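You operate a simulated robot arm through the tools that you are given. There is no shell and no other tool. Be economical: measure what you need, move in short steps, check, and stop when the job is done.

Carry out the task below with a simulated two-armed robot. There is one attempt and no reset: what you move stays moved.

TASK
Switch the cream box off, unplug the gold arc and lay it on the pink arc.
Fine: switch off first; the black plug goes in the black holder; open both latches after unplugging, they stay open; the grey plug stays in the box.
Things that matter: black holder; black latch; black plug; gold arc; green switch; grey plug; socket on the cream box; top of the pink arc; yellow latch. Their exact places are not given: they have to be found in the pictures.

It is judged by the outcome, as a careful person would: the job done as asked, and still so three seconds after it is handed in. It fails if anything else is knocked over, pushed out of place, dropped, spilled or broken.

THE ROBOT
Two 7-joint arms with two-finger parallel grippers on one trunk, on a base that drives. Base frame: it is fixed to the floor where the robot stands at the start and does not move with it; the origin is under the middle of the robot, x ahead of it, y to its left, z up; the surface under the hand at the start is at about z = 0.799. Lengths are in m, angles in degrees, forces in N, time in s.
The left shoulder is at the start at [0.08, 0.131, 0.947], the right one opposite. With the tool pointing down near the work surface each hand reaches from about 0.4 to 0.86 m from the robot's upright axis, wherever it stands, measured 20 degrees to its own side. Places, roughly: black holder [0.5, 0, 0.8]; black latch [0.8, 0.1, 0.8]; gold arc (69x36x4 cm) [0.7, -0.1, 0.8]; green switch [0.5, -0.1, 0.8]; socket on the cream box [0.5, -0.2, 0.8]; top of the pink arc [1.2, -0.1, 0.9]; yellow latch [0.7, -0.2, 0.8]. Payload 1.57 kg a hand.
Tool frame (each hand has its own): the origin (TCP) lies between the finger pads and is the grasp point; the fingertips stand 0.03 m ahead of it; z points along the fingers, y is the line along which they close. The gripper opens to 0.11 m. The fingers are 0.024 m wide and 0.012 m thick; the gripper's body (0.048 by 0.112 m) begins 0.078 m behind the TCP.
Orientation is told as [roll, pitch, yaw] about the base's x, y, z axes, in that order, counted from this pose: with the fingers straight down and closing along the base's y, the tool's x points along the base's -x, its y along +y and its z along -z.

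THE INTERFACE
- The arms move only by the tool servo_tool. It takes "left_commands", "right_commands" or both (then of equal length, played together; a hand with none holds still); each is a list of rows, each an object (a shift or turn left out is 0, a gripper value left out holds the last) with "fingers": the closure, from 0 (fully open) to 1 (shut); "travel": the shift along the tool's x, y, z in m, a list of three; "dr": the turn, a rotation vector about the tool's x, y, z in degrees, a list of three. In form: [{"fingers": fingers, "travel": [dx, dy, dz], "dr": [rx, ry, rz]}, ...]. A call has 1 to 12 rows; each row is the pose to reach, as a shift and turn from the pose commanded when the call began, along the tool's axes at that moment. A row lasts 0.2 s, in which the tool goes at most 0.05 m and 8.6 degrees; a call with a longer step from one row to the next is refused whole, and so is a gripper value outside its range. A pose out of reach is approached as far as the arm can. The call stops where the force on the tool passes 90 N (or 10 N more than at its start, if that is more) or the arm is blocked; 0.2 s more then pass. The fingers move at their own pace (about 0.108 m/s each) and stop on an object; they squeeze with about 22 N. The grip force told is the motor's: it shows also when the fingers shut on nothing. Time passes only in rows, and 0.2 s behind the last, so rows that repeat a pose let the fingers close. It gives the time, the measured TCP pose, the force on the tool (base axes), the opening and the grip force at its end, in the units of the frame above (readings bear some noise), with the torque about the TCP (base axes, N m) and any sound that the robot's microphone picked up.
- Cameras (640 x 400 px; columns grow to the right, rows downward): "scene" is now at [-0.0512, -0.0053, 1.4222]; the picture's right is [-0.04, -1.00, 0.00], its down [-0.53, 0.02, -0.85] and it looks along [0.85, -0.03, -0.53] (base axes); focal length 268 px, centre (320, 200). "left" rides on the left gripper at [0.07, -0.016, -0.141] in its tool frame; the picture's right is [0.23, 0.97, 0.00], its down [-0.86, 0.20, -0.48] and it looks along [-0.47, 0.11, 0.88] (tool axes); focal length 222 px, centre (320, 200). "right" rides on the right gripper at [0.07, 0.016, -0.141] in its tool frame; the picture's right is [-0.23, 0.97, 0.00], its down [-0.86, -0.20, -0.48] and it looks along [-0.47, -0.11, 0.88] (tool axes); focal length 222 px, centre (320, 200).
- grab_frame(camera): a new picture of that camera. No time passes.
- steer(legs): drives the robot by 1 to 6 legs, each [ahead, left, turn to the left] in m, m and degrees, along the robot's own axes; the way and the turn of a leg run together, so that a leg with both is an arc; at most 1.5 m and 180 degrees a leg. The arms and the cameras ride along, it lands a little off, and it stops where it bumps. It gives what a move gives.
- aim_head(pan, tilt): turns the head with the scene camera to pan (to the left, within 109 degrees either way) and tilt (down, from -29 to 69), counted from straight ahead of the robot. It gives what a move gives.
- point_at(camera, pixels): for up to 12 pixels [column, row] of the newest picture of that camera ("zoom" is the newest enlarged one), the place [x, y, z] in the base frame of the surface seen there, good to about 0.002 m. No time passes.
- zoom(camera, box): a new picture of the part [left, top, right, bottom] of that camera's present view, enlarged. No time passes.
- sign_off(): hands the job in; it is judged then, once.

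Keep the steps short. Do not move on a guess: measure, check each grasp and each placing, and mend mistakes. In all there are 80 turns and 78 pictures (those below and enlarged ones count). Leave the grippers open and the arms clear of the work at the hand-in unless told otherwise, and finish with a single line.

The tools are called as name(argument=value, ...) on one line, values as JSON. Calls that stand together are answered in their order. servo_tool: Moves the arms, as the interface text tells. Its arguments: {"type":"object","properties":{"left_commands":{"type":"array","items":{"type":"object","properties":{"fingers":{"type":"number"},"travel":{"type":"array","items":{"type":"number"}},"dr":{"type":"array","items":{"type":"number"}}}}},"right_commands":{"type":"array","items":{"type":"object","properties":{"fingers":{"type":"number"},"travel":{"type":"array","items":{"type":"number"}},"dr":{"type":"array","items":{"type":"number"}}}}}},"required":[]} The other tools are called the same way: steer (legs) drives the base; aim_head (pan, tilt) turns the head that bears the scene camera; grab_frame (camera) takes a picture; point_at (camera, pixels) gives the place of the surface under pixels of a picture; zoom (camera, box) takes an enlarged picture of a part of a camera's view; sign_off () hands the job in.

At the start:

```text
t: 0.0
left_position: [0.6538, 0.2569, 1.1507]
left_tcp_rot: [0.0, 0.1, 0.0]
left_contact_force: [-0.5, -0.3, -0.1]
left_wrist_torque: [0.01, 0.02, 0.0]
left_finger_gap: 0.1101
left_gripper_force: 0.1
right_position: [0.6158, -0.3702, 1.1588]
right_tcp_rot: [0.0, -0.1, 0.1]
right_contact_force: [0.4, -0.3, 0.7]
right_wrist_torque: [-0.03, 0.0, -0.01]
right_finger_gap: 0.1097
right_gripper_force: 0.2
robot x, y, heading: [0.0008, -0.0029, 0.0]
head pan, tilt: [-2.1, 31.8]
```

scene: 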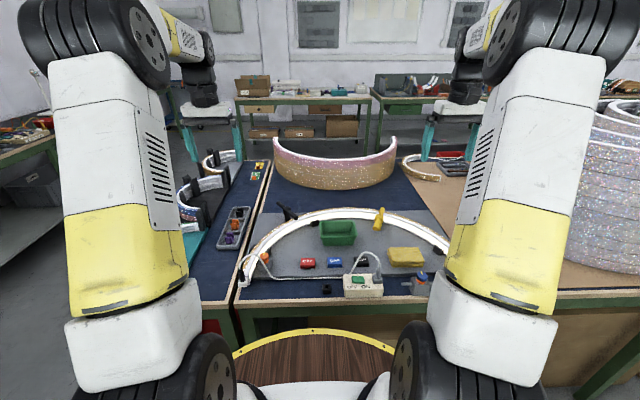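
right: 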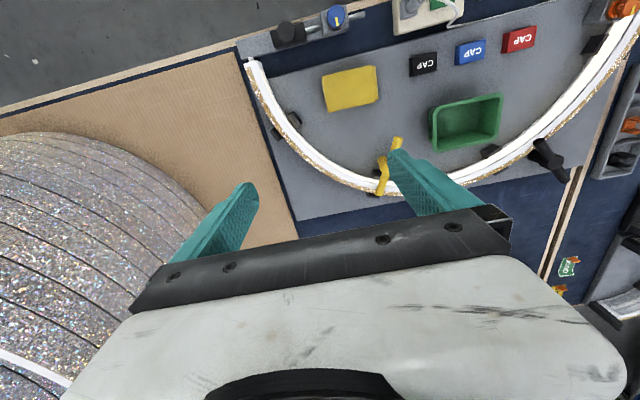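
left: 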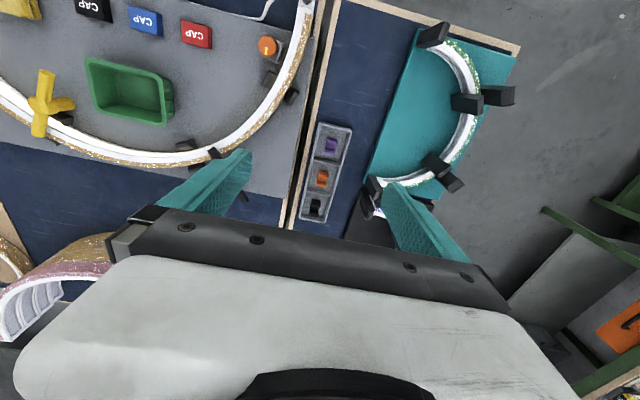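

I start by enlarging the work area to find the box, switch, plugs, latches and holder.

zoom(camera="scene", box=[220, 190, 460, 310])

zoom(camera="scene", box=[320, 230, 450, 305])

zoom(camera="right", box=[230, 0, 640, 240])

```text
2.67 times, centred on (340, 250) of scene
```

zoom: 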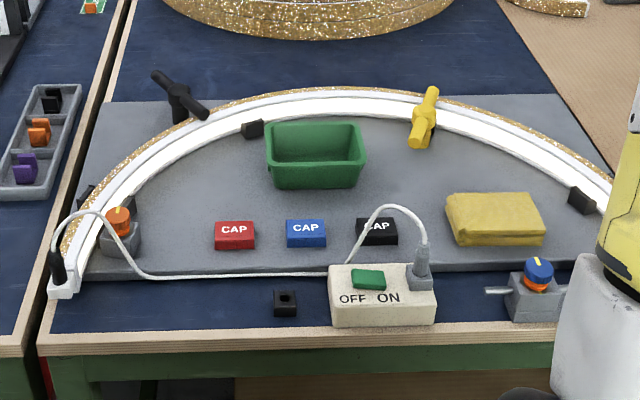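

```text
4.92 times, centred on (385, 268) of scene
```

zoom: 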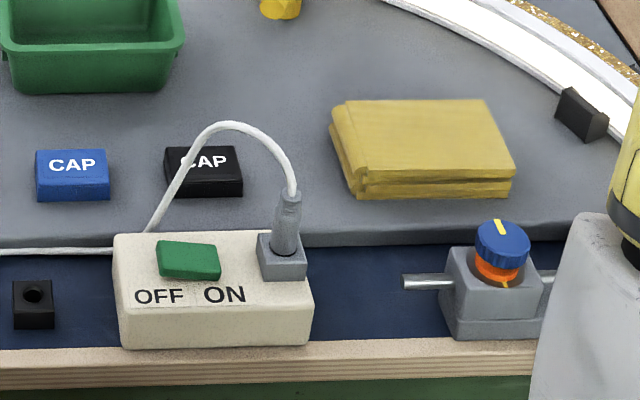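

```text
1.56 times, centred on (435, 120) of right
```

zoom: 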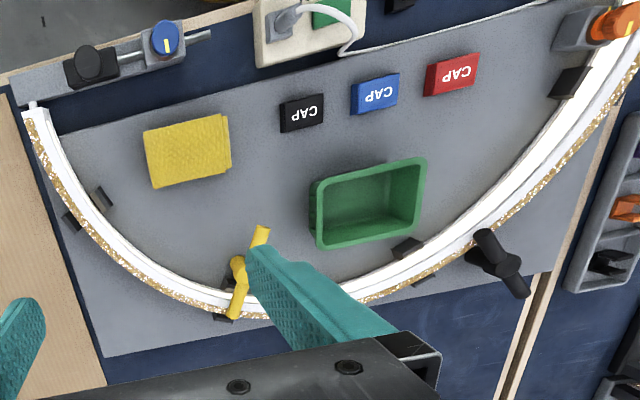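

I'll enlarge each work item in turn: the box; the left end with the black plug; the latches.

zoom(camera="scene", box=[230, 240, 310, 300])

zoom(camera="scene", box=[270, 195, 310, 225])

zoom(camera="scene", box=[355, 195, 405, 240])

zoom(camera="scene", box=[310, 255, 390, 305])

```text
6.67 times, centred on (270, 270) of scene
```

zoom: 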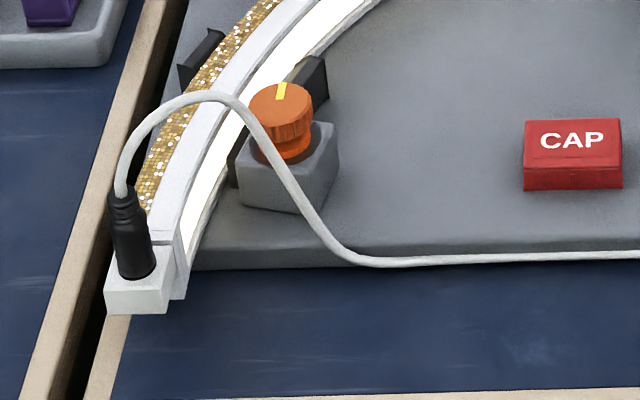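

```text
13.33 times, centred on (290, 210) of scene
```

zoom: 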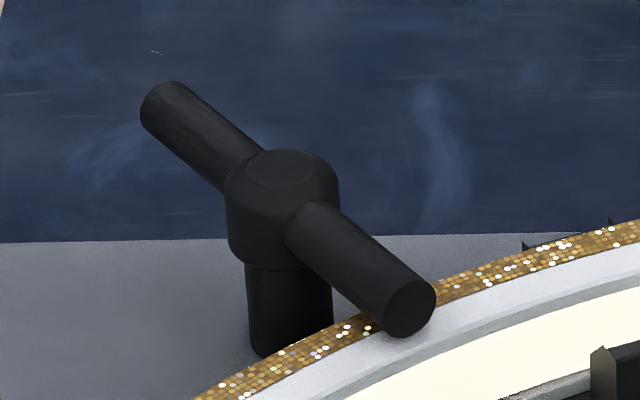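

```text
8.89 times, centred on (380, 218) of scene
```

zoom: 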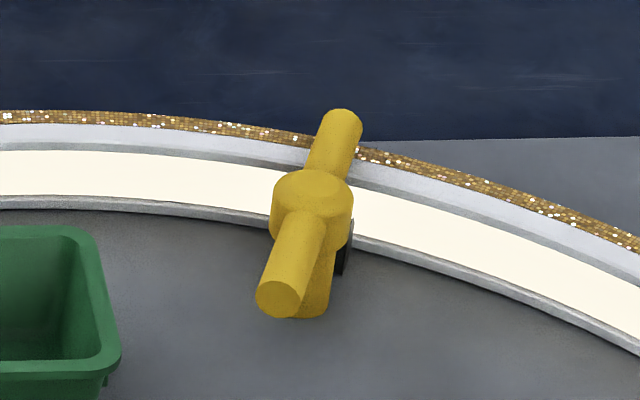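

```text
8.00 times, centred on (350, 280) of scene
```

zoom: 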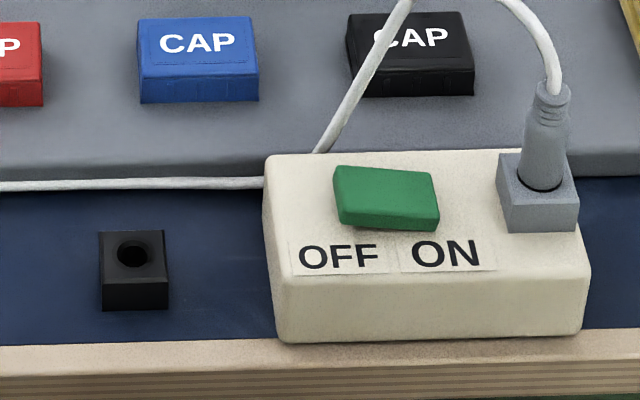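

Rocker's ON end is down now (left OFF end is raised). I measure the box, holder, latches, plug, and arc.

point_at(camera="zoom", pixels=[[345, 178], [345, 195], [385, 190], [428, 195], [106, 238], [162, 238], [106, 272], [162, 272], [135, 255], [550, 100], [548, 180], [310, 240]])

point_at(camera="scene", pixels=[[242.3, 280.3], [240.6, 270.5], [241.5, 282.7], [278, 202.9], [287.4, 207.7], [296.8, 217.5], [382.2, 209.6], [379.1, 216.3], [375.5, 228.1], [248, 284], [340, 212], [340, 217]])

```text
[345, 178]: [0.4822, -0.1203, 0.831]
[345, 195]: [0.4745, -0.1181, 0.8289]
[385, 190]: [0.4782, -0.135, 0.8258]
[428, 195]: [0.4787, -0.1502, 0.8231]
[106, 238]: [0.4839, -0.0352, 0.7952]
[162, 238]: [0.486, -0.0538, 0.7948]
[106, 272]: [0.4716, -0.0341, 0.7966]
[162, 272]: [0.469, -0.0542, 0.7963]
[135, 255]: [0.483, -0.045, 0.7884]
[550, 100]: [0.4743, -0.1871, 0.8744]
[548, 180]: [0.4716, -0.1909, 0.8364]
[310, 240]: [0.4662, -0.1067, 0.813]
```

```text
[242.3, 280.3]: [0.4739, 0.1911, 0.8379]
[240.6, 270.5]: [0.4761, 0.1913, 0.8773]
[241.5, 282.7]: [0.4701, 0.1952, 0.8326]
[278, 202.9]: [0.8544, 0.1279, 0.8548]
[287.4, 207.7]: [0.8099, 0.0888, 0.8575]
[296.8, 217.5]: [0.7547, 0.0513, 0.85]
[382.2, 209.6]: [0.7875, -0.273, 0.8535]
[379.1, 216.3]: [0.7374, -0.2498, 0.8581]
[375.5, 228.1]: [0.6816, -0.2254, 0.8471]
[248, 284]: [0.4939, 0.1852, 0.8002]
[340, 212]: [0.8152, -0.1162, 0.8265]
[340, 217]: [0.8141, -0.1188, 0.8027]
```

The rocker's OFF end is at about (0.477, -0.119, 0.830). I'll shut the right fingers and move above it at a safe height. I also check the cable's height.

point_at(camera="scene", pixels=[[366.7, 252.8], [356.5, 263.9], [375.9, 257.8], [378.5, 262]])

servo_tool(right_commands=[{"fingers": 1, "travel": [0.02, 0.035, 0.02]}, {"fingers": 1, "travel": [0.04, 0.07, 0.04]}, {"fingers": 1, "travel": [0.06, 0.105, 0.06]}, {"fingers": 1, "travel": [0.08, 0.145, 0.08]}, {"fingers": 1, "travel": [0.1, 0.18, 0.1]}, {"fingers": 1, "travel": [0.12, 0.215, 0.12]}, {"fingers": 1, "travel": [0.138, 0.252, 0.139]}, {"fingers": 1, "travel": [0.138, 0.252, 0.159]}, {"fingers": 1, "travel": [0.138, 0.252, 0.159]}])

grab_frame(camera="right")

```text
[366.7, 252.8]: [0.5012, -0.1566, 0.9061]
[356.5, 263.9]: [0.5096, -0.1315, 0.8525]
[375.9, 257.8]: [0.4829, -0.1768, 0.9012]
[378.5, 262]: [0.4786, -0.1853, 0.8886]
```

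```text
t: 2.0
left_position: [0.6552, 0.2572, 1.15]
left_tcp_rot: [0.0, 0.0, -0.1]
left_contact_force: [-0.5, -0.1, 0.1]
left_wrist_torque: [-0.01, -0.02, 0.02]
left_finger_gap: 0.1101
left_gripper_force: 0.1
right_position: [0.4778, -0.119, 0.9996]
right_tcp_rot: [0.0, -0.1, -0.1]
right_contact_force: [0.1, 0.3, -0.7]
right_wrist_torque: [-0.02, -0.01, 0.01]
right_finger_gap: 0.0002
right_gripper_force: 21.6
robot x, y, heading: [-0.0011, 0.0021, 0.0]
head pan, tilt: [-2.1, 31.8]
```

```text
67 pictures are left
```

right: 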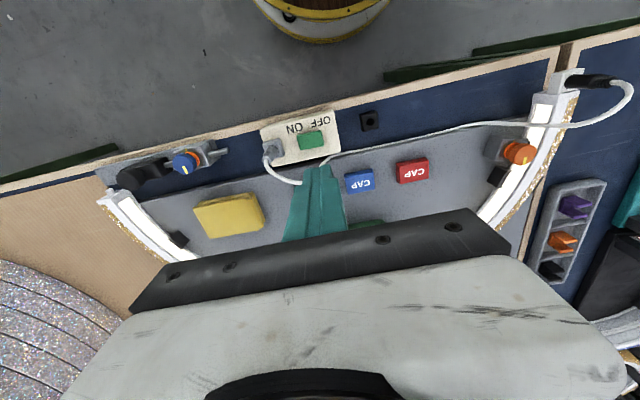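

Cable top is z≈0.906; the gripper body will stay above 0.925. Lower to just above the rocker, then press in small steps.

servo_tool(right_commands=[{"travel": [0, 0.002, 0.04]}, {"travel": [0, 0.002, 0.08]}, {"travel": [0, 0.002, 0.12]}, {"travel": [0, 0.002, 0.134]}, {"travel": [0, 0.002, 0.138]}, {"travel": [0, 0.002, 0.142]}, {"travel": [0, 0.002, 0.146]}, {"travel": [0, 0.002, 0.149]}, {"travel": [0, 0.002, 0.149]}])

zoom(camera="scene", box=[310, 240, 390, 300])

```text
t: 3.8
left_position: [0.6532, 0.2576, 1.1516]
left_tcp_rot: [0.0, 0.0, -0.1]
left_contact_force: [0.0, -0.4, -0.3]
left_wrist_torque: [-0.02, -0.07, -0.01]
left_finger_gap: 0.1101
left_gripper_force: 0.1
right_position: [0.4782, -0.1134, 0.8556]
right_tcp_rot: [0.1, -0.3, 0.0]
right_contact_force: [-13.9, 1.6, 36.5]
right_wrist_torque: [-0.33, 0.44, -0.14]
right_finger_gap: 0.0002
right_gripper_force: 21.7
robot x, y, heading: [0.0035, 0.0008, 0.3]
head pan, tilt: [-2.1, 31.8]
stopped in row 9 (right hand): the force on the tool passed its limit at 97 N (the readings are from after the stop); the commanded pose is now the measured one
```

```text
6.67 times, centred on (350, 270) of scene
```

zoom: 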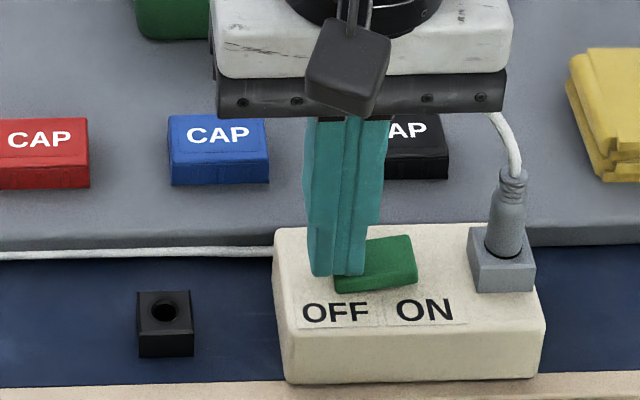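

The ON end of the rocker now stands up and the OFF end is down. I retract and check.

servo_tool(right_commands=[{"travel": [0, 0, -0.03]}, {"travel": [0, 0, -0.07]}, {"travel": [0, 0, -0.11]}, {"travel": [0, 0, -0.15]}, {"travel": [0, -0.04, -0.17]}, {"travel": [0, -0.09, -0.17]}, {"travel": [0, -0.14, -0.17]}, {"travel": [0, -0.18, -0.17]}])

zoom(camera="scene", box=[310, 240, 390, 300])

zoom(camera="scene", box=[228, 255, 268, 295])

```text
t: 5.6
left_position: [0.6549, 0.2573, 1.1498]
left_tcp_rot: [0.1, 0.0, 0.0]
left_contact_force: [0.2, -0.3, -0.2]
left_wrist_torque: [0.0, -0.01, 0.0]
left_finger_gap: 0.11
left_gripper_force: 0.0
right_position: [0.4782, -0.2944, 1.0249]
right_tcp_rot: [0.1, -0.3, 0.1]
right_contact_force: [0.0, -0.2, -1.1]
right_wrist_torque: [0.0, 0.0, -0.03]
right_finger_gap: 0.0001
right_gripper_force: 21.3
robot x, y, heading: [0.0002, 0.0011, -0.1]
head pan, tilt: [-2.1, 31.8]
```

```text
6.67 times, centred on (350, 270) of scene
```

zoom: 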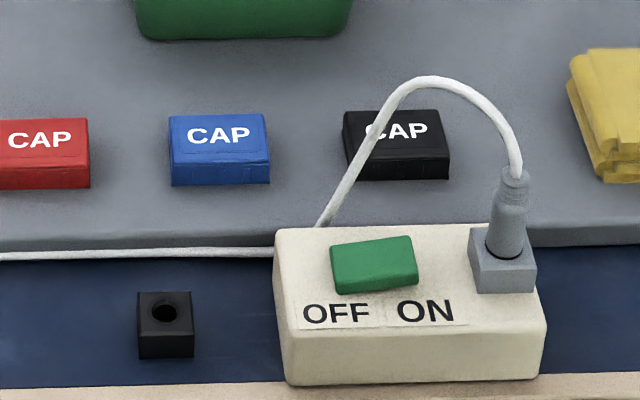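

```text
10.00 times, centred on (248, 275) of scene
```

zoom: 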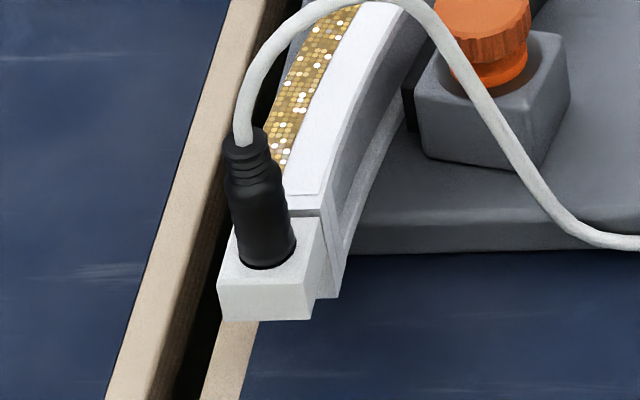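

The switch is off and the lamp has gone dark. Next I measure the black plug body.

point_at(camera="zoom", pixels=[[240, 220], [289, 220], [264, 220], [262, 250], [248, 160], [246, 130], [243, 100], [262, 275], [310, 245], [228, 285], [300, 225], [330, 15]])

zoom(camera="left", box=[200, 0, 360, 100])

```text
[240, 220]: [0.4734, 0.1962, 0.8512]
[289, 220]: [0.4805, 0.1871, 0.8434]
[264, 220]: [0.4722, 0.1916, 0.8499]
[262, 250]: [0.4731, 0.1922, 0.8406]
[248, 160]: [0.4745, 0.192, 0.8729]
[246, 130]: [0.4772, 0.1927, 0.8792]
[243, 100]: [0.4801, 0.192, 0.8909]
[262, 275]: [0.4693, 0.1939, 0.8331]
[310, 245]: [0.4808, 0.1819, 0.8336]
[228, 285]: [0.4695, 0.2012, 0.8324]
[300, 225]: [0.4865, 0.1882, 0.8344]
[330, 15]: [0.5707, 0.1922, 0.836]
```

```text
4.00 times, centred on (280, 50) of left
```

zoom: 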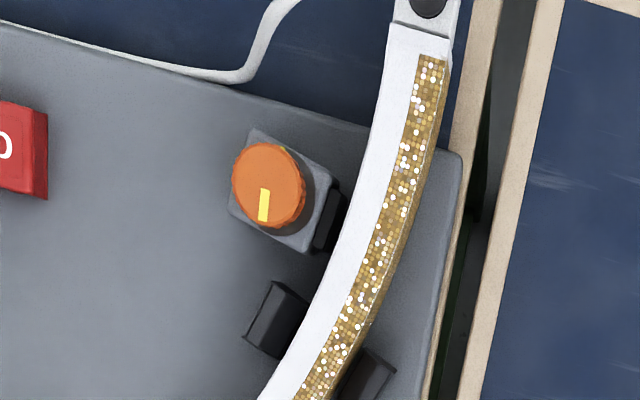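

I check the route of the cable above the plug, to pick the closing direction.

point_at(camera="scene", pixels=[[240, 264], [243.5, 258.5], [249, 255], [257.3, 255], [262.5, 262.5], [267, 270], [276, 278.5], [300, 278.5]])

servo_tool(right_commands=[{"travel": [0, -0.05, -0.02]}, {"travel": [0, -0.08, -0.06]}])

```text
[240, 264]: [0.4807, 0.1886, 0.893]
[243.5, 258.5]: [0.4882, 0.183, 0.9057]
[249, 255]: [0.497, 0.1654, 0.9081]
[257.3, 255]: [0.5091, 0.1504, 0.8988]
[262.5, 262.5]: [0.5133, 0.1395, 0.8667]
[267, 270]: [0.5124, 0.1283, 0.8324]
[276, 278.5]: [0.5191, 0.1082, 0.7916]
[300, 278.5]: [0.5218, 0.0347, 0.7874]
```

```text
refused: row 1 steps farther than a row can; nothing moved
```

The cable leaves in direction (+0.55, −0.83), peaking at 0.908. I'll turn the left hand to yaw −60 so the cable passes between the fingers, and hover over the plug, with the fingers partly open.

servo_tool(left_commands=[{"fingers": 0.4, "travel": [0.022, -0.008, 0.019], "dr": [0, 0, 7.5]}, {"fingers": 0.4, "travel": [0.044, -0.016, 0.038], "dr": [0, 0, 15]}, {"fingers": 0.4, "travel": [0.066, -0.024, 0.057], "dr": [0, 0, 22.5]}, {"fingers": 0.4, "travel": [0.088, -0.032, 0.076], "dr": [0, 0, 30]}, {"fingers": 0.4, "travel": [0.11, -0.04, 0.095], "dr": [0, 0, 37.5]}, {"fingers": 0.4, "travel": [0.132, -0.048, 0.114], "dr": [0, 0, 45]}, {"fingers": 0.4, "travel": [0.154, -0.056, 0.132], "dr": [0, 0, 52.5]}, {"fingers": 0.4, "travel": [0.174, -0.065, 0.15], "dr": [0, 0, 60]}, {"fingers": 0.4, "travel": [0.174, -0.065, 0.15], "dr": [0, 0, 60]}])

grab_frame(camera="left")

grab_frame(camera="scene")

```text
t: 7.6
left_position: [0.4796, 0.1922, 0.9999]
left_tcp_rot: [0.0, -0.1, -60.1]
left_contact_force: [0.0, -0.6, 0.4]
left_wrist_torque: [0.01, 0.0, 0.0]
left_finger_gap: 0.0662
left_gripper_force: 0.1
right_position: [0.4779, -0.2942, 1.0241]
right_tcp_rot: [0.1, -0.3, 0.1]
right_contact_force: [-0.8, 0.2, -0.2]
right_wrist_torque: [0.01, 0.0, 0.03]
right_finger_gap: 0.0
right_gripper_force: 20.4
robot x, y, heading: [-0.0008, 0.0, 0.2]
head pan, tilt: [-2.1, 31.8]
```

```text
62 pictures are left
```

left: 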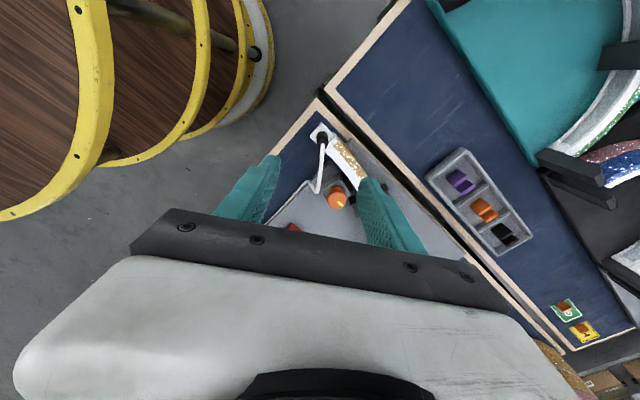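

```text
61 pictures are left
```

scene: 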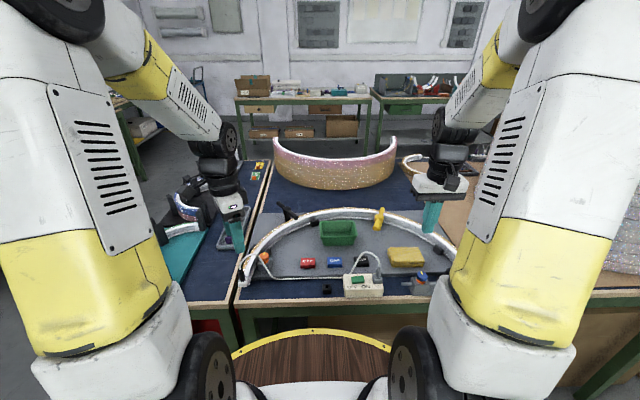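

The plug sits between the fingers. Descend to z=0.868 (tips 0.838, just above the socket), then look before closing.

servo_tool(left_commands=[{"travel": [0, 0, 0.04]}, {"travel": [0, 0, 0.08]}, {"travel": [0, 0, 0.11]}, {"travel": [0, 0, 0.132]}, {"travel": [0, 0, 0.132]}])

zoom(camera="scene", box=[210, 230, 290, 300])

zoom(camera="left", box=[240, 60, 440, 260])

```text
t: 8.8
left_position: [0.4783, 0.1926, 0.8681]
left_tcp_rot: [-0.1, 0.0, -60.1]
left_contact_force: [-0.1, -0.5, 0.0]
left_wrist_torque: [-0.02, -0.01, -0.04]
left_finger_gap: 0.0663
left_gripper_force: 0.1
right_position: [0.4778, -0.2948, 1.024]
right_tcp_rot: [0.1, -0.3, 0.1]
right_contact_force: [0.2, -0.2, -0.1]
right_wrist_torque: [0.0, 0.02, -0.04]
right_finger_gap: 0.0002
right_gripper_force: 21.3
robot x, y, heading: [0.0015, -0.0013, 0.2]
head pan, tilt: [-2.1, 31.8]
```

```text
5.71 times, centred on (250, 265) of scene
```

zoom: 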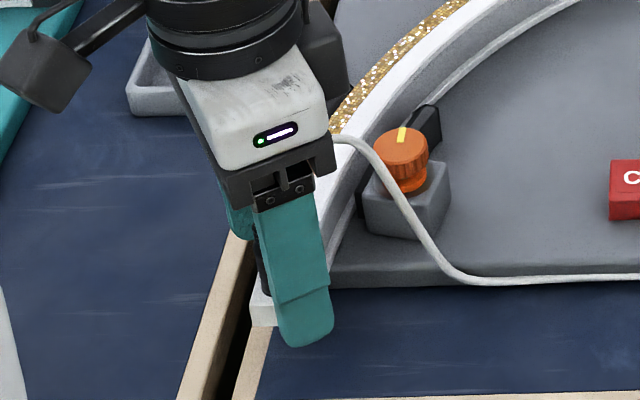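

```text
2.00 times, centred on (340, 160) of left
```

zoom: 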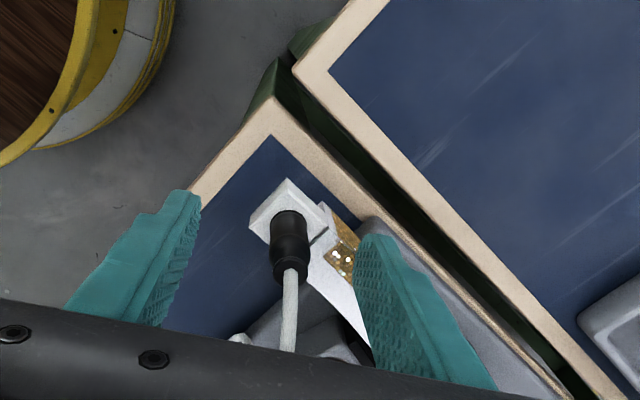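

The plug is centred. I close the fingers.

servo_tool(left_commands=[{"fingers": 1}, {"fingers": 1}, {"fingers": 1}, {"fingers": 1}])

```text
t: 9.8
left_position: [0.4805, 0.194, 0.87]
left_tcp_rot: [0.1, 0.0, -60.0]
left_contact_force: [0.1, -1.3, 0.4]
left_wrist_torque: [-0.07, 0.0, 0.06]
left_finger_gap: 0.0128
left_gripper_force: 21.8
right_position: [0.4788, -0.2931, 1.0237]
right_tcp_rot: [0.0, -0.2, 0.0]
right_contact_force: [-0.2, -0.1, 0.1]
right_wrist_torque: [0.01, 0.03, 0.02]
right_finger_gap: 0.0
right_gripper_force: 21.6
robot x, y, heading: [-0.0016, -0.0024, -0.1]
head pan, tilt: [-2.1, 31.8]
```

Gripped at 12.8 mm. I pull straight up in short steps.

servo_tool(left_commands=[{"travel": [0, 0, -0.005]}, {"travel": [0, 0, -0.01]}, {"travel": [0, 0, -0.015]}, {"travel": [0, 0, -0.02]}, {"travel": [0, 0, -0.03]}, {"travel": [0, 0, -0.04]}])

zoom(camera="scene", box=[210, 230, 290, 300])

zoom(camera="left", box=[240, 60, 440, 260])

```text
t: 11.2
left_position: [0.4796, 0.1932, 0.9082]
left_tcp_rot: [0.1, 0.1, -59.9]
left_contact_force: [0.0, -0.9, -0.8]
left_wrist_torque: [0.01, 0.0, 0.0]
left_finger_gap: 0.0125
left_gripper_force: 22.4
right_position: [0.4777, -0.2941, 1.0233]
right_tcp_rot: [0.1, -0.3, 0.0]
right_contact_force: [0.6, 0.3, -0.5]
right_wrist_torque: [-0.03, 0.03, -0.03]
right_finger_gap: 0.0
right_gripper_force: 21.2
robot x, y, heading: [-0.0012, 0.0004, -0.0]
head pan, tilt: [-2.1, 31.8]
```

```text
5.71 times, centred on (250, 265) of scene
```

zoom: 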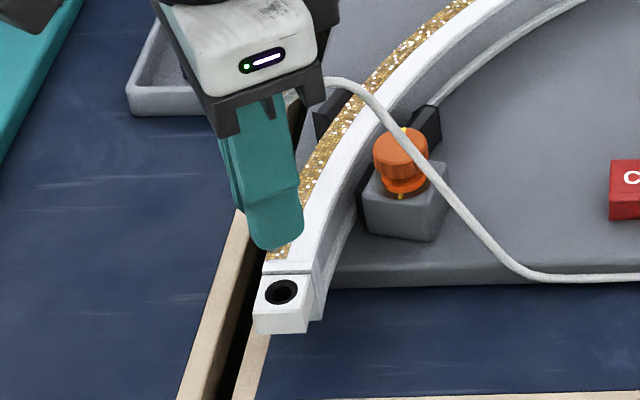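

```text
2.00 times, centred on (340, 160) of left
```

zoom: 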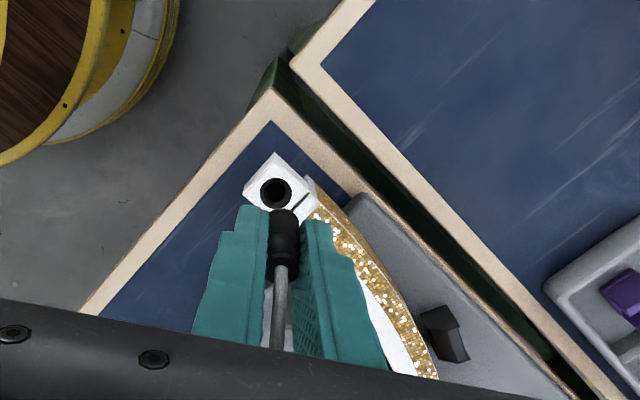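

Unplugged; the socket hole is visible. I enlarge the socket hole and the holder hole to get the offset between them precisely.

point_at(camera="zoom", pixels=[[254, 193], [295, 193], [274, 174], [274, 213]])

zoom(camera="scene", box=[243, 272, 275, 292])

zoom(camera="scene", box=[311, 276, 343, 296])

```text
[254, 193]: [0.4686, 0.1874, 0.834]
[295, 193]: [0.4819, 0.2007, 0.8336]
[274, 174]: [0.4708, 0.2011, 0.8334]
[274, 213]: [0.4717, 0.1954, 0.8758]
```

```text
16.00 times, centred on (259, 282) of scene
```

zoom: 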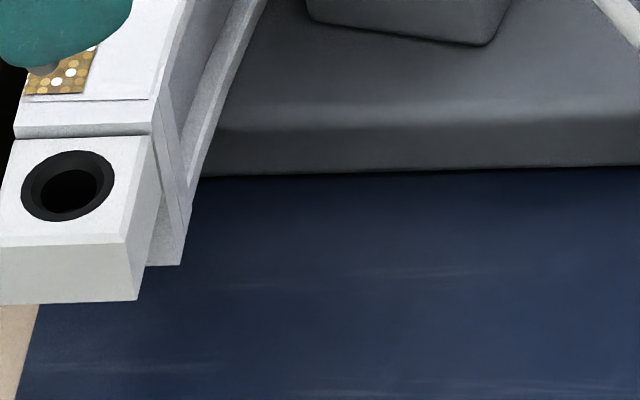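

```text
16.00 times, centred on (327, 286) of scene
```

zoom: 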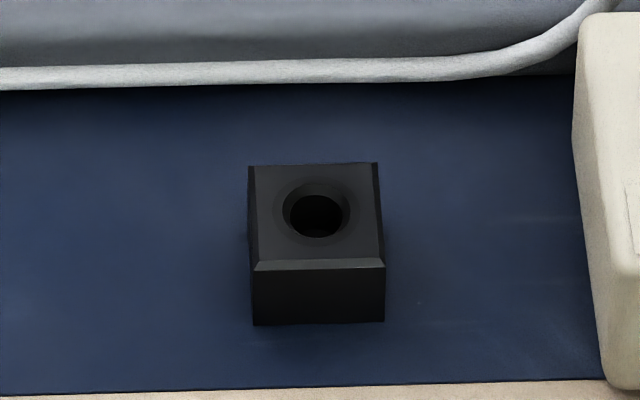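

point_at(camera="zoom", pixels=[[268, 212], [361, 212], [316, 171], [316, 252], [270, 185], [363, 185], [270, 245], [365, 245]])

point_at(camera="scene", pixels=[[240.0, 281.06], [246.6, 281.06], [243.4, 278.4], [243.1, 283.9]])

```text
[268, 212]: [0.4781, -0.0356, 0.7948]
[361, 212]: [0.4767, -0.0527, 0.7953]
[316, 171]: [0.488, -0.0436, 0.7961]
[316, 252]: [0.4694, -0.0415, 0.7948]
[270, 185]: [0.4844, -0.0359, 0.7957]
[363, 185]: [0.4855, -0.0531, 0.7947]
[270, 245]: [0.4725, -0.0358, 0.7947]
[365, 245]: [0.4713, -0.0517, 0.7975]
```

```text
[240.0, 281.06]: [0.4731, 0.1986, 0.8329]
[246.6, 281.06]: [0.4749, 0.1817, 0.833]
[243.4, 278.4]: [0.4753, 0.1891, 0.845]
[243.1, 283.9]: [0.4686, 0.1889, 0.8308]
```

I lift a little and carry the plug to above the holder (delta ≈ +0.004, −0.234), staying high, then look.

servo_tool(left_commands=[{"travel": [0, 0, -0.02]}, {"travel": [-0.034, -0.019, -0.02]}, {"travel": [-0.068, -0.038, -0.02]}, {"travel": [-0.102, -0.057, -0.02]}, {"travel": [-0.136, -0.076, -0.02]}, {"travel": [-0.17, -0.095, -0.02]}, {"travel": [-0.2046, -0.1135, -0.02]}, {"travel": [-0.2046, -0.1135, 0.01]}, {"travel": [-0.2046, -0.1135, 0.02]}, {"travel": [-0.2046, -0.1135, 0.02]}])

grab_frame(camera="left")

zoom(camera="scene", box=[290, 240, 370, 300])

```text
t: 13.4
left_position: [0.4849, -0.0413, 0.8875]
left_tcp_rot: [0.1, 0.0, -59.9]
left_contact_force: [0.3, -0.6, 0.7]
left_wrist_torque: [-0.03, 0.01, -0.02]
left_finger_gap: 0.0136
left_gripper_force: 22.1
right_position: [0.4782, -0.2931, 1.0246]
right_tcp_rot: [0.1, -0.3, 0.0]
right_contact_force: [-0.8, 0.0, 0.1]
right_wrist_torque: [0.0, 0.04, 0.03]
right_finger_gap: 0.0
right_gripper_force: 21.4
robot x, y, heading: [0.0014, 0.0006, -0.1]
head pan, tilt: [-2.1, 31.8]
```

```text
54 pictures are left
```

left: 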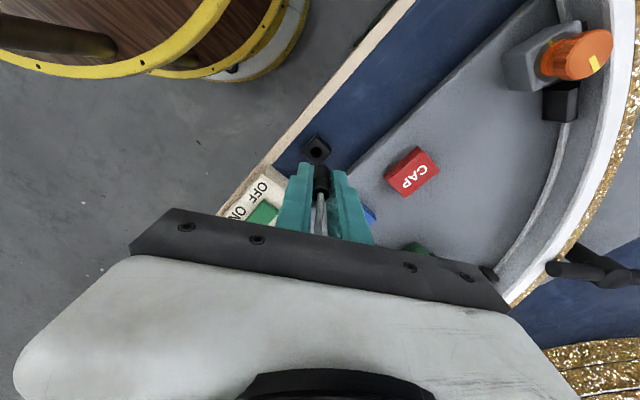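

```text
6.67 times, centred on (330, 270) of scene
```

zoom: 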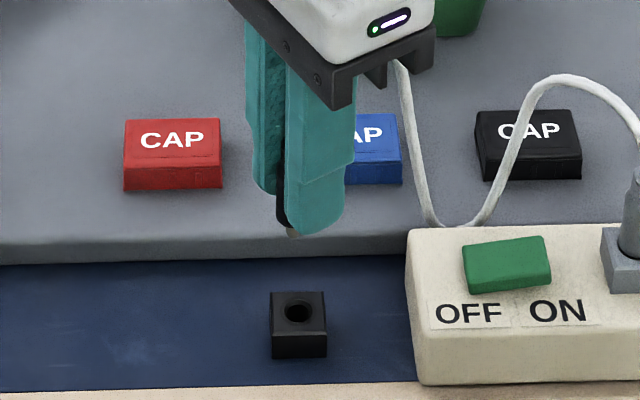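

point_at(camera="zoom", pixels=[[292, 233], [292, 230], [296, 233], [281, 222], [297, 312]])

zoom(camera="left", box=[290, 120, 354, 160])

zoom(camera="scene", box=[316, 268, 336, 280])

```text
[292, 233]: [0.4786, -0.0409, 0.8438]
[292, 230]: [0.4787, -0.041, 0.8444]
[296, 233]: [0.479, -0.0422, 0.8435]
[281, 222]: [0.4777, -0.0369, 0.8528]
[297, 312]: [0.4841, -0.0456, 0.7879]
```

```text
10.00 times, centred on (322, 140) of left
```

zoom: 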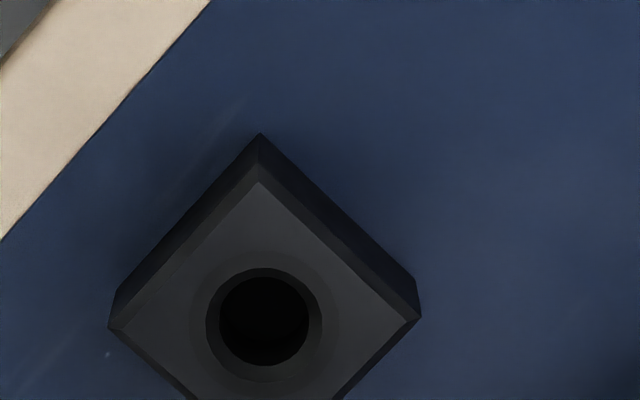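

```text
16.00 times, centred on (326, 274) of scene
```

zoom: 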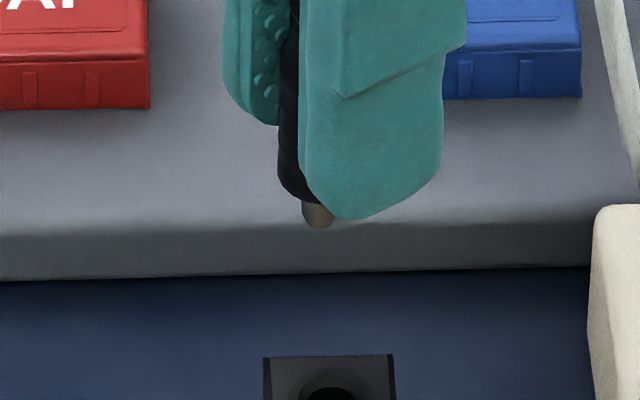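

The pin tip is about (0.4817, −0.0415), the hole (0.4783, −0.0445). I correct by (−0.003, −0.003), go down until the pin is just above the hole, and look again.

servo_tool(left_commands=[{"travel": [-0.001, -0.0044, 0]}, {"travel": [-0.001, -0.0044, 0.025]}, {"travel": [-0.001, -0.0044, 0.038]}, {"travel": [-0.001, -0.0044, 0.038]}])

zoom(camera="scene", box=[311, 276, 343, 296])

zoom(camera="left", box=[280, 120, 360, 170])

```text
t: 14.4
left_position: [0.4809, -0.0446, 0.8499]
left_tcp_rot: [0.0, -0.1, -60.0]
left_contact_force: [-0.4, 0.3, -0.1]
left_wrist_torque: [-0.01, -0.04, -0.01]
left_finger_gap: 0.014
left_gripper_force: 22.9
right_position: [0.4783, -0.2945, 1.025]
right_tcp_rot: [0.1, -0.3, 0.0]
right_contact_force: [-0.5, 0.3, 0.5]
right_wrist_torque: [0.0, -0.01, -0.04]
right_finger_gap: 0.0001
right_gripper_force: 21.6
robot x, y, heading: [0.0008, 0.0011, 0.0]
head pan, tilt: [-2.1, 31.8]
```

```text
16.00 times, centred on (327, 286) of scene
```

zoom: 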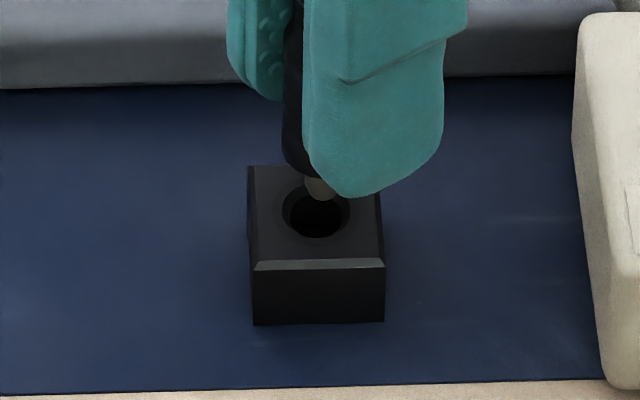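

```text
8.00 times, centred on (320, 145) of left
```

zoom: 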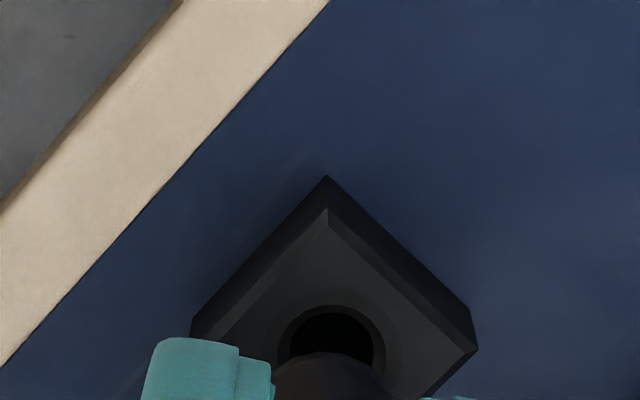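

From both views the pin is over the hole to within about 1 mm. I insert slowly: body should seat at TCP z≈0.832.

servo_tool(left_commands=[{"travel": [0.001, 0, 0.003]}, {"travel": [0.001, 0, 0.006]}, {"travel": [0.001, 0, 0.008]}, {"travel": [0.001, 0, 0.01]}, {"travel": [0.001, 0, 0.012]}, {"travel": [0.001, 0, 0.012]}])

zoom(camera="scene", box=[311, 276, 343, 296])

```text
t: 15.8
left_position: [0.4809, -0.0445, 0.838]
left_tcp_rot: [-0.1, 0.0, -60.0]
left_contact_force: [1.1, 0.1, -1.0]
left_wrist_torque: [-0.02, 0.0, 0.0]
left_finger_gap: 0.0137
left_gripper_force: 21.8
right_position: [0.4779, -0.2945, 1.0222]
right_tcp_rot: [0.1, -0.3, 0.0]
right_contact_force: [0.0, 0.9, 0.3]
right_wrist_torque: [0.02, -0.01, 0.03]
right_finger_gap: 0.0
right_gripper_force: 21.2
robot x, y, heading: [-0.0008, 0.0009, 0.0]
head pan, tilt: [-2.1, 31.8]
```

```text
16.00 times, centred on (327, 286) of scene
```

zoom: 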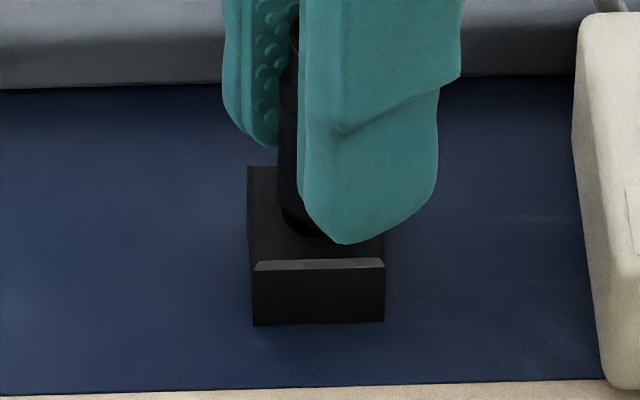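

No force and the plug is entering. Continue down gently until it seats.

servo_tool(left_commands=[{"travel": [0, 0, 0.002]}, {"travel": [0, 0, 0.004]}, {"travel": [0, 0, 0.006]}, {"travel": [0, 0, 0.007]}, {"travel": [0, 0, 0.007]}])

zoom(camera="scene", box=[311, 271, 343, 296])

```text
t: 17.0
left_position: [0.481, -0.0438, 0.8318]
left_tcp_rot: [0.2, -0.1, -60.0]
left_contact_force: [-1.2, 2.6, 18.6]
left_wrist_torque: [0.1, 0.03, -0.01]
left_finger_gap: 0.0136
left_gripper_force: 22.4
right_position: [0.4776, -0.294, 1.0241]
right_tcp_rot: [0.1, -0.3, -0.1]
right_contact_force: [-0.1, 0.6, -0.4]
right_wrist_torque: [-0.01, -0.02, -0.03]
right_finger_gap: 0.0001
right_gripper_force: 21.3
robot x, y, heading: [0.0019, -0.0011, -0.1]
head pan, tilt: [-2.1, 31.8]
```

```text
16.00 times, centred on (327, 284) of scene
```

zoom: 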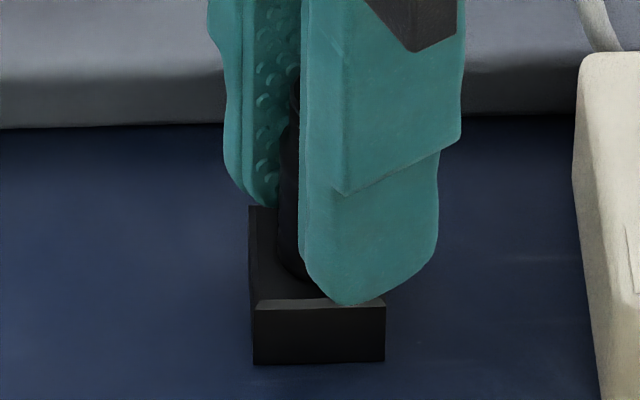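

Seated (18.6 N up at z=0.832, as predicted). Release and go straight up.

servo_tool(left_commands=[{"fingers": 0.6}, {"fingers": 0.6}, {"fingers": 0.6, "travel": [0, 0, -0.03]}, {"fingers": 0.6, "travel": [0, 0, -0.07]}, {"fingers": 0.6, "travel": [0, 0, -0.11]}, {"fingers": 0.6, "travel": [0, 0, -0.15]}, {"fingers": 0.6, "travel": [0.04, 0, -0.17]}, {"fingers": 0.6, "travel": [0.08, 0, -0.18]}, {"fingers": 0.6, "travel": [0.12, 0, -0.19]}])

zoom(camera="scene", box=[290, 230, 390, 300])

grab_frame(camera="scene")

```text
t: 19.0
left_position: [0.4207, 0.0602, 1.0215]
left_tcp_rot: [0.0, 0.0, -60.1]
left_contact_force: [0.9, -0.3, 0.9]
left_wrist_torque: [0.02, 0.03, 0.02]
left_finger_gap: 0.044
left_gripper_force: 0.1
right_position: [0.4784, -0.2946, 1.0234]
right_tcp_rot: [0.1, -0.3, -0.1]
right_contact_force: [0.4, 0.0, 0.1]
right_wrist_torque: [0.0, 0.0, -0.03]
right_finger_gap: 0.0003
right_gripper_force: 21.6
robot x, y, heading: [0.0011, -0.0012, 0.2]
head pan, tilt: [-2.1, 31.8]
```

```text
5.71 times, centred on (340, 265) of scene
```

zoom: 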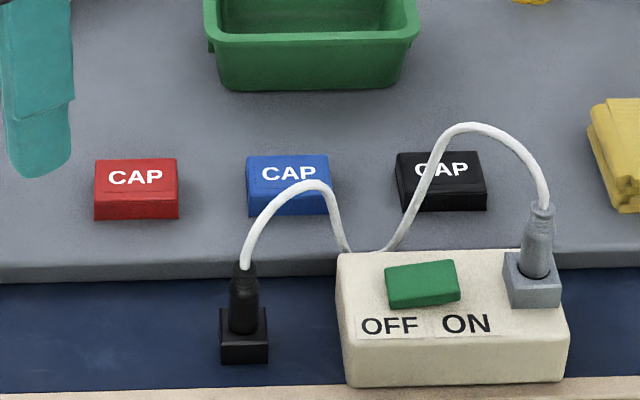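

```text
45 pictures are left
```

scene: 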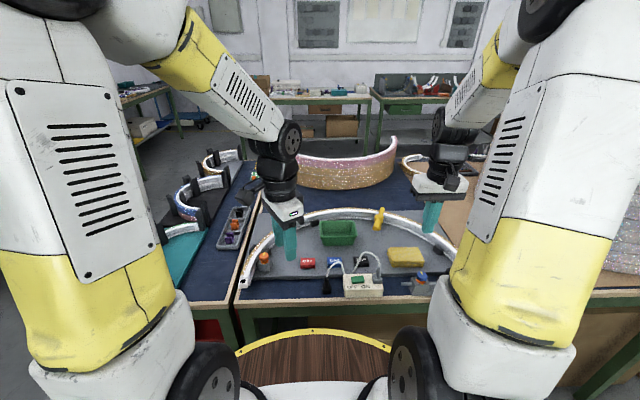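

The black plug is in the holder, the grey one still in the box. Next the latches: both bars lie radially across the arc and must turn about 90°. I bring the right hand (closed) high beside the yellow latch, and measure the tray edge, arc rim and pink arc.

point_at(camera="scene", pixels=[[355, 222], [355, 240], [345, 233], [335, 188], [335, 165], [278, 142], [395, 142], [300, 180], [375, 177], [335, 150], [420, 172], [290, 160]])

servo_tool(right_commands=[{"travel": [-0.039, 0.0155, 0]}, {"travel": [-0.078, 0.031, 0]}, {"travel": [-0.117, 0.0465, 0]}, {"travel": [-0.156, 0.062, 0]}, {"travel": [-0.195, 0.0775, 0]}, {"travel": [-0.234, 0.093, 0]}, {"travel": [-0.234, 0.093, 0.04]}, {"travel": [-0.234, 0.093, 0.08]}, {"travel": [-0.234, 0.093, 0.1]}, {"travel": [-0.234, 0.093, 0.1]}])

zoom(camera="right", box=[160, 40, 480, 240])

zoom(camera="scene", box=[345, 195, 415, 240])

```text
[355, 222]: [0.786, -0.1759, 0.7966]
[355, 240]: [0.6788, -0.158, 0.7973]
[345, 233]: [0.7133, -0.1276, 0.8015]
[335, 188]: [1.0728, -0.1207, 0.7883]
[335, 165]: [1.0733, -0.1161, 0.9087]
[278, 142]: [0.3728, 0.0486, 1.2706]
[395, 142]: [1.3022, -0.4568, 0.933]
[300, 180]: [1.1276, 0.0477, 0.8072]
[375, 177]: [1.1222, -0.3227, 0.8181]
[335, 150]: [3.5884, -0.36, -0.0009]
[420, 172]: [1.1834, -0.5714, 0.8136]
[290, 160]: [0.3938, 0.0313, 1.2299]
```

```text
t: 21.2
left_position: [0.4201, 0.0596, 1.0205]
left_tcp_rot: [0.0, 0.0, -60.0]
left_contact_force: [0.2, -0.9, -0.1]
left_wrist_torque: [0.0, 0.01, 0.03]
left_finger_gap: 0.0438
left_gripper_force: 0.1
right_position: [0.7128, -0.2025, 0.9257]
right_tcp_rot: [0.2, -0.4, 0.0]
right_contact_force: [0.4, -0.4, 0.8]
right_wrist_torque: [-0.02, 0.01, 0.0]
right_finger_gap: 0.0001
right_gripper_force: 21.6
robot x, y, heading: [-0.0026, 0.0001, -0.2]
head pan, tilt: [-2.1, 31.8]
```

```text
2.00 times, centred on (320, 140) of right
```

zoom: 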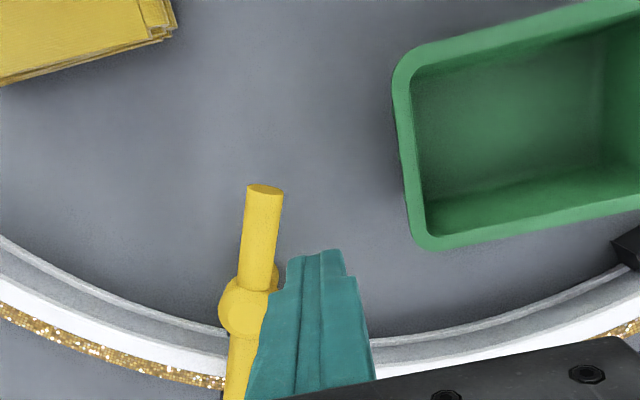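

```text
8.89 times, centred on (380, 218) of scene
```

zoom: 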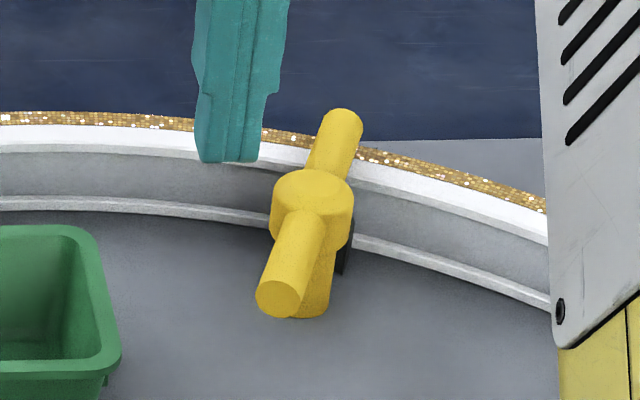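

The finger is on the +y side of the yellow bar's near arm, clear of the tray. Lower to tip z≈0.832 and sweep the arm around the hub counter-clockwise by 90°.

servo_tool(right_commands=[{"travel": [0, 0, 0.035]}, {"travel": [0, 0, 0.063]}, {"travel": [0.0042, -0.0096, 0.063]}, {"travel": [0.0132, -0.0184, 0.063]}, {"travel": [0.0197, -0.0292, 0.063]}, {"travel": [0.023, -0.0413, 0.063]}, {"travel": [0.0232, -0.0539, 0.063]}, {"travel": [0.0201, -0.066, 0.063]}, {"travel": [0.014, -0.077, 0.063]}, {"travel": [0.014, -0.077, 0.063]}])

zoom(camera="scene", box=[345, 195, 415, 240])

```text
t: 22.4
left_position: [0.4219, 0.0625, 1.0217]
left_tcp_rot: [0.0, 0.0, -59.8]
left_contact_force: [0.6, 0.6, -1.1]
left_wrist_torque: [-0.02, 0.04, -0.04]
left_finger_gap: 0.0438
left_gripper_force: 0.1
right_position: [0.7077, -0.2099, 0.8659]
right_tcp_rot: [1.0, -2.0, 1.0]
right_contact_force: [4.2, 8.6, -0.8]
right_wrist_torque: [0.15, -0.03, -0.03]
right_finger_gap: 0.0
right_gripper_force: 21.3
robot x, y, heading: [-0.0012, -0.0025, 0.4]
head pan, tilt: [-2.1, 31.8]
stopped in row 6 (right hand): the force on the tool passed its limit at 96 N (the readings are from after the stop); the commanded pose is now the measured one
```

```text
8.89 times, centred on (380, 218) of scene
```

zoom: 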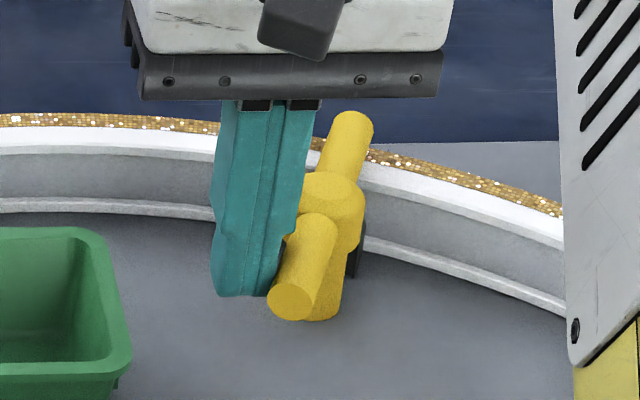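

The bar hit a stop in that direction, and nothing moved. It must open clockwise. I lift, go to the −y side of the near arm and sweep the other way.

servo_tool(right_commands=[{"travel": [-0.003, 0.004, -0.045], "dr": [1, 2, 1]}, {"travel": [0.0119, -0.028, -0.045], "dr": [1, 2, 1]}, {"travel": [0.0238, -0.0559, -0.045], "dr": [1, 2, 1]}, {"travel": [0.0238, -0.0559, 0.004], "dr": [1, 2, 1]}, {"travel": [0.0187, -0.0445, 0.004], "dr": [1, 2, 1]}, {"travel": [0.0181, -0.032, 0.004], "dr": [1, 2, 1]}, {"travel": [0.0144, -0.0199, 0.004], "dr": [1, 2, 1]}, {"travel": [0.0076, -0.0093, 0.004], "dr": [1, 2, 1]}, {"travel": [-0.0015, -0.0008, 0.004], "dr": [1, 2, 1]}, {"travel": [-0.0127, 0.0051, 0.004], "dr": [1, 2, 1]}, {"travel": [-0.0249, 0.0079, 0.004], "dr": [1, 2, 1]}])

zoom(camera="scene", box=[345, 195, 415, 240])

```text
t: 24.9
left_position: [0.4182, 0.0624, 1.0222]
left_tcp_rot: [0.0, 0.2, -59.8]
left_contact_force: [0.6, 0.0, 0.0]
left_wrist_torque: [0.02, 0.02, 0.02]
left_finger_gap: 0.044
left_gripper_force: 0.1
right_position: [0.7249, -0.2066, 0.8617]
right_tcp_rot: [-0.1, 0.6, -0.3]
right_contact_force: [-32.4, -1.4, 13.5]
right_wrist_torque: [-0.17, 0.29, -0.11]
right_finger_gap: 0.0001
right_gripper_force: 21.3
robot x, y, heading: [-0.0001, -0.0015, 0.2]
head pan, tilt: [-2.1, 31.8]
```

```text
8.89 times, centred on (380, 218) of scene
```

zoom: 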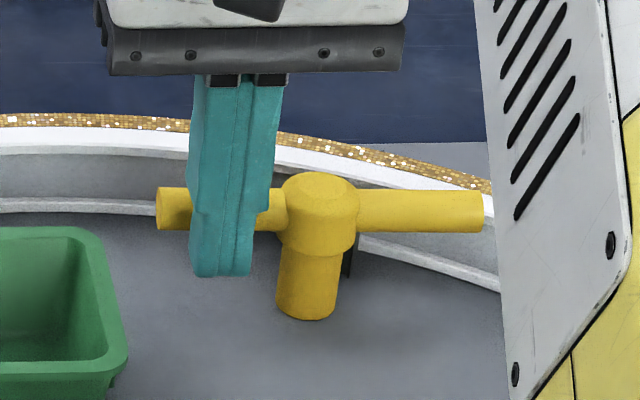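

The bar has turned to nearly along y, and met resistance. I measure its ends.

point_at(camera="zoom", pixels=[[165, 195], [470, 197], [318, 185], [430, 210], [440, 165], [470, 180], [440, 250], [290, 140], [300, 160]])

zoom(camera="right", box=[80, 60, 400, 260])

```text
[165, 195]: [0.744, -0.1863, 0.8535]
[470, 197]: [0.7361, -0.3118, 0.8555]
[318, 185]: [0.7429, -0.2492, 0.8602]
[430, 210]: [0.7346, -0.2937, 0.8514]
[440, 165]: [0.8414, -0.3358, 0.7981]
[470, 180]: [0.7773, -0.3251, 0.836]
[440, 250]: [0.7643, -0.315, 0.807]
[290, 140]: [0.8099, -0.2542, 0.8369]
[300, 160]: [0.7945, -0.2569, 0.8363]
```

```text
2.00 times, centred on (240, 160) of right
```

zoom: 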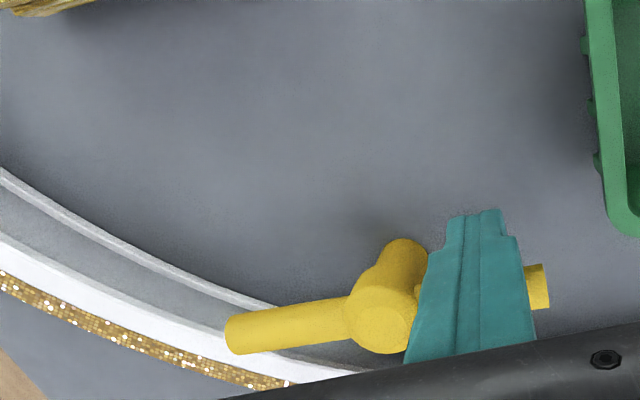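

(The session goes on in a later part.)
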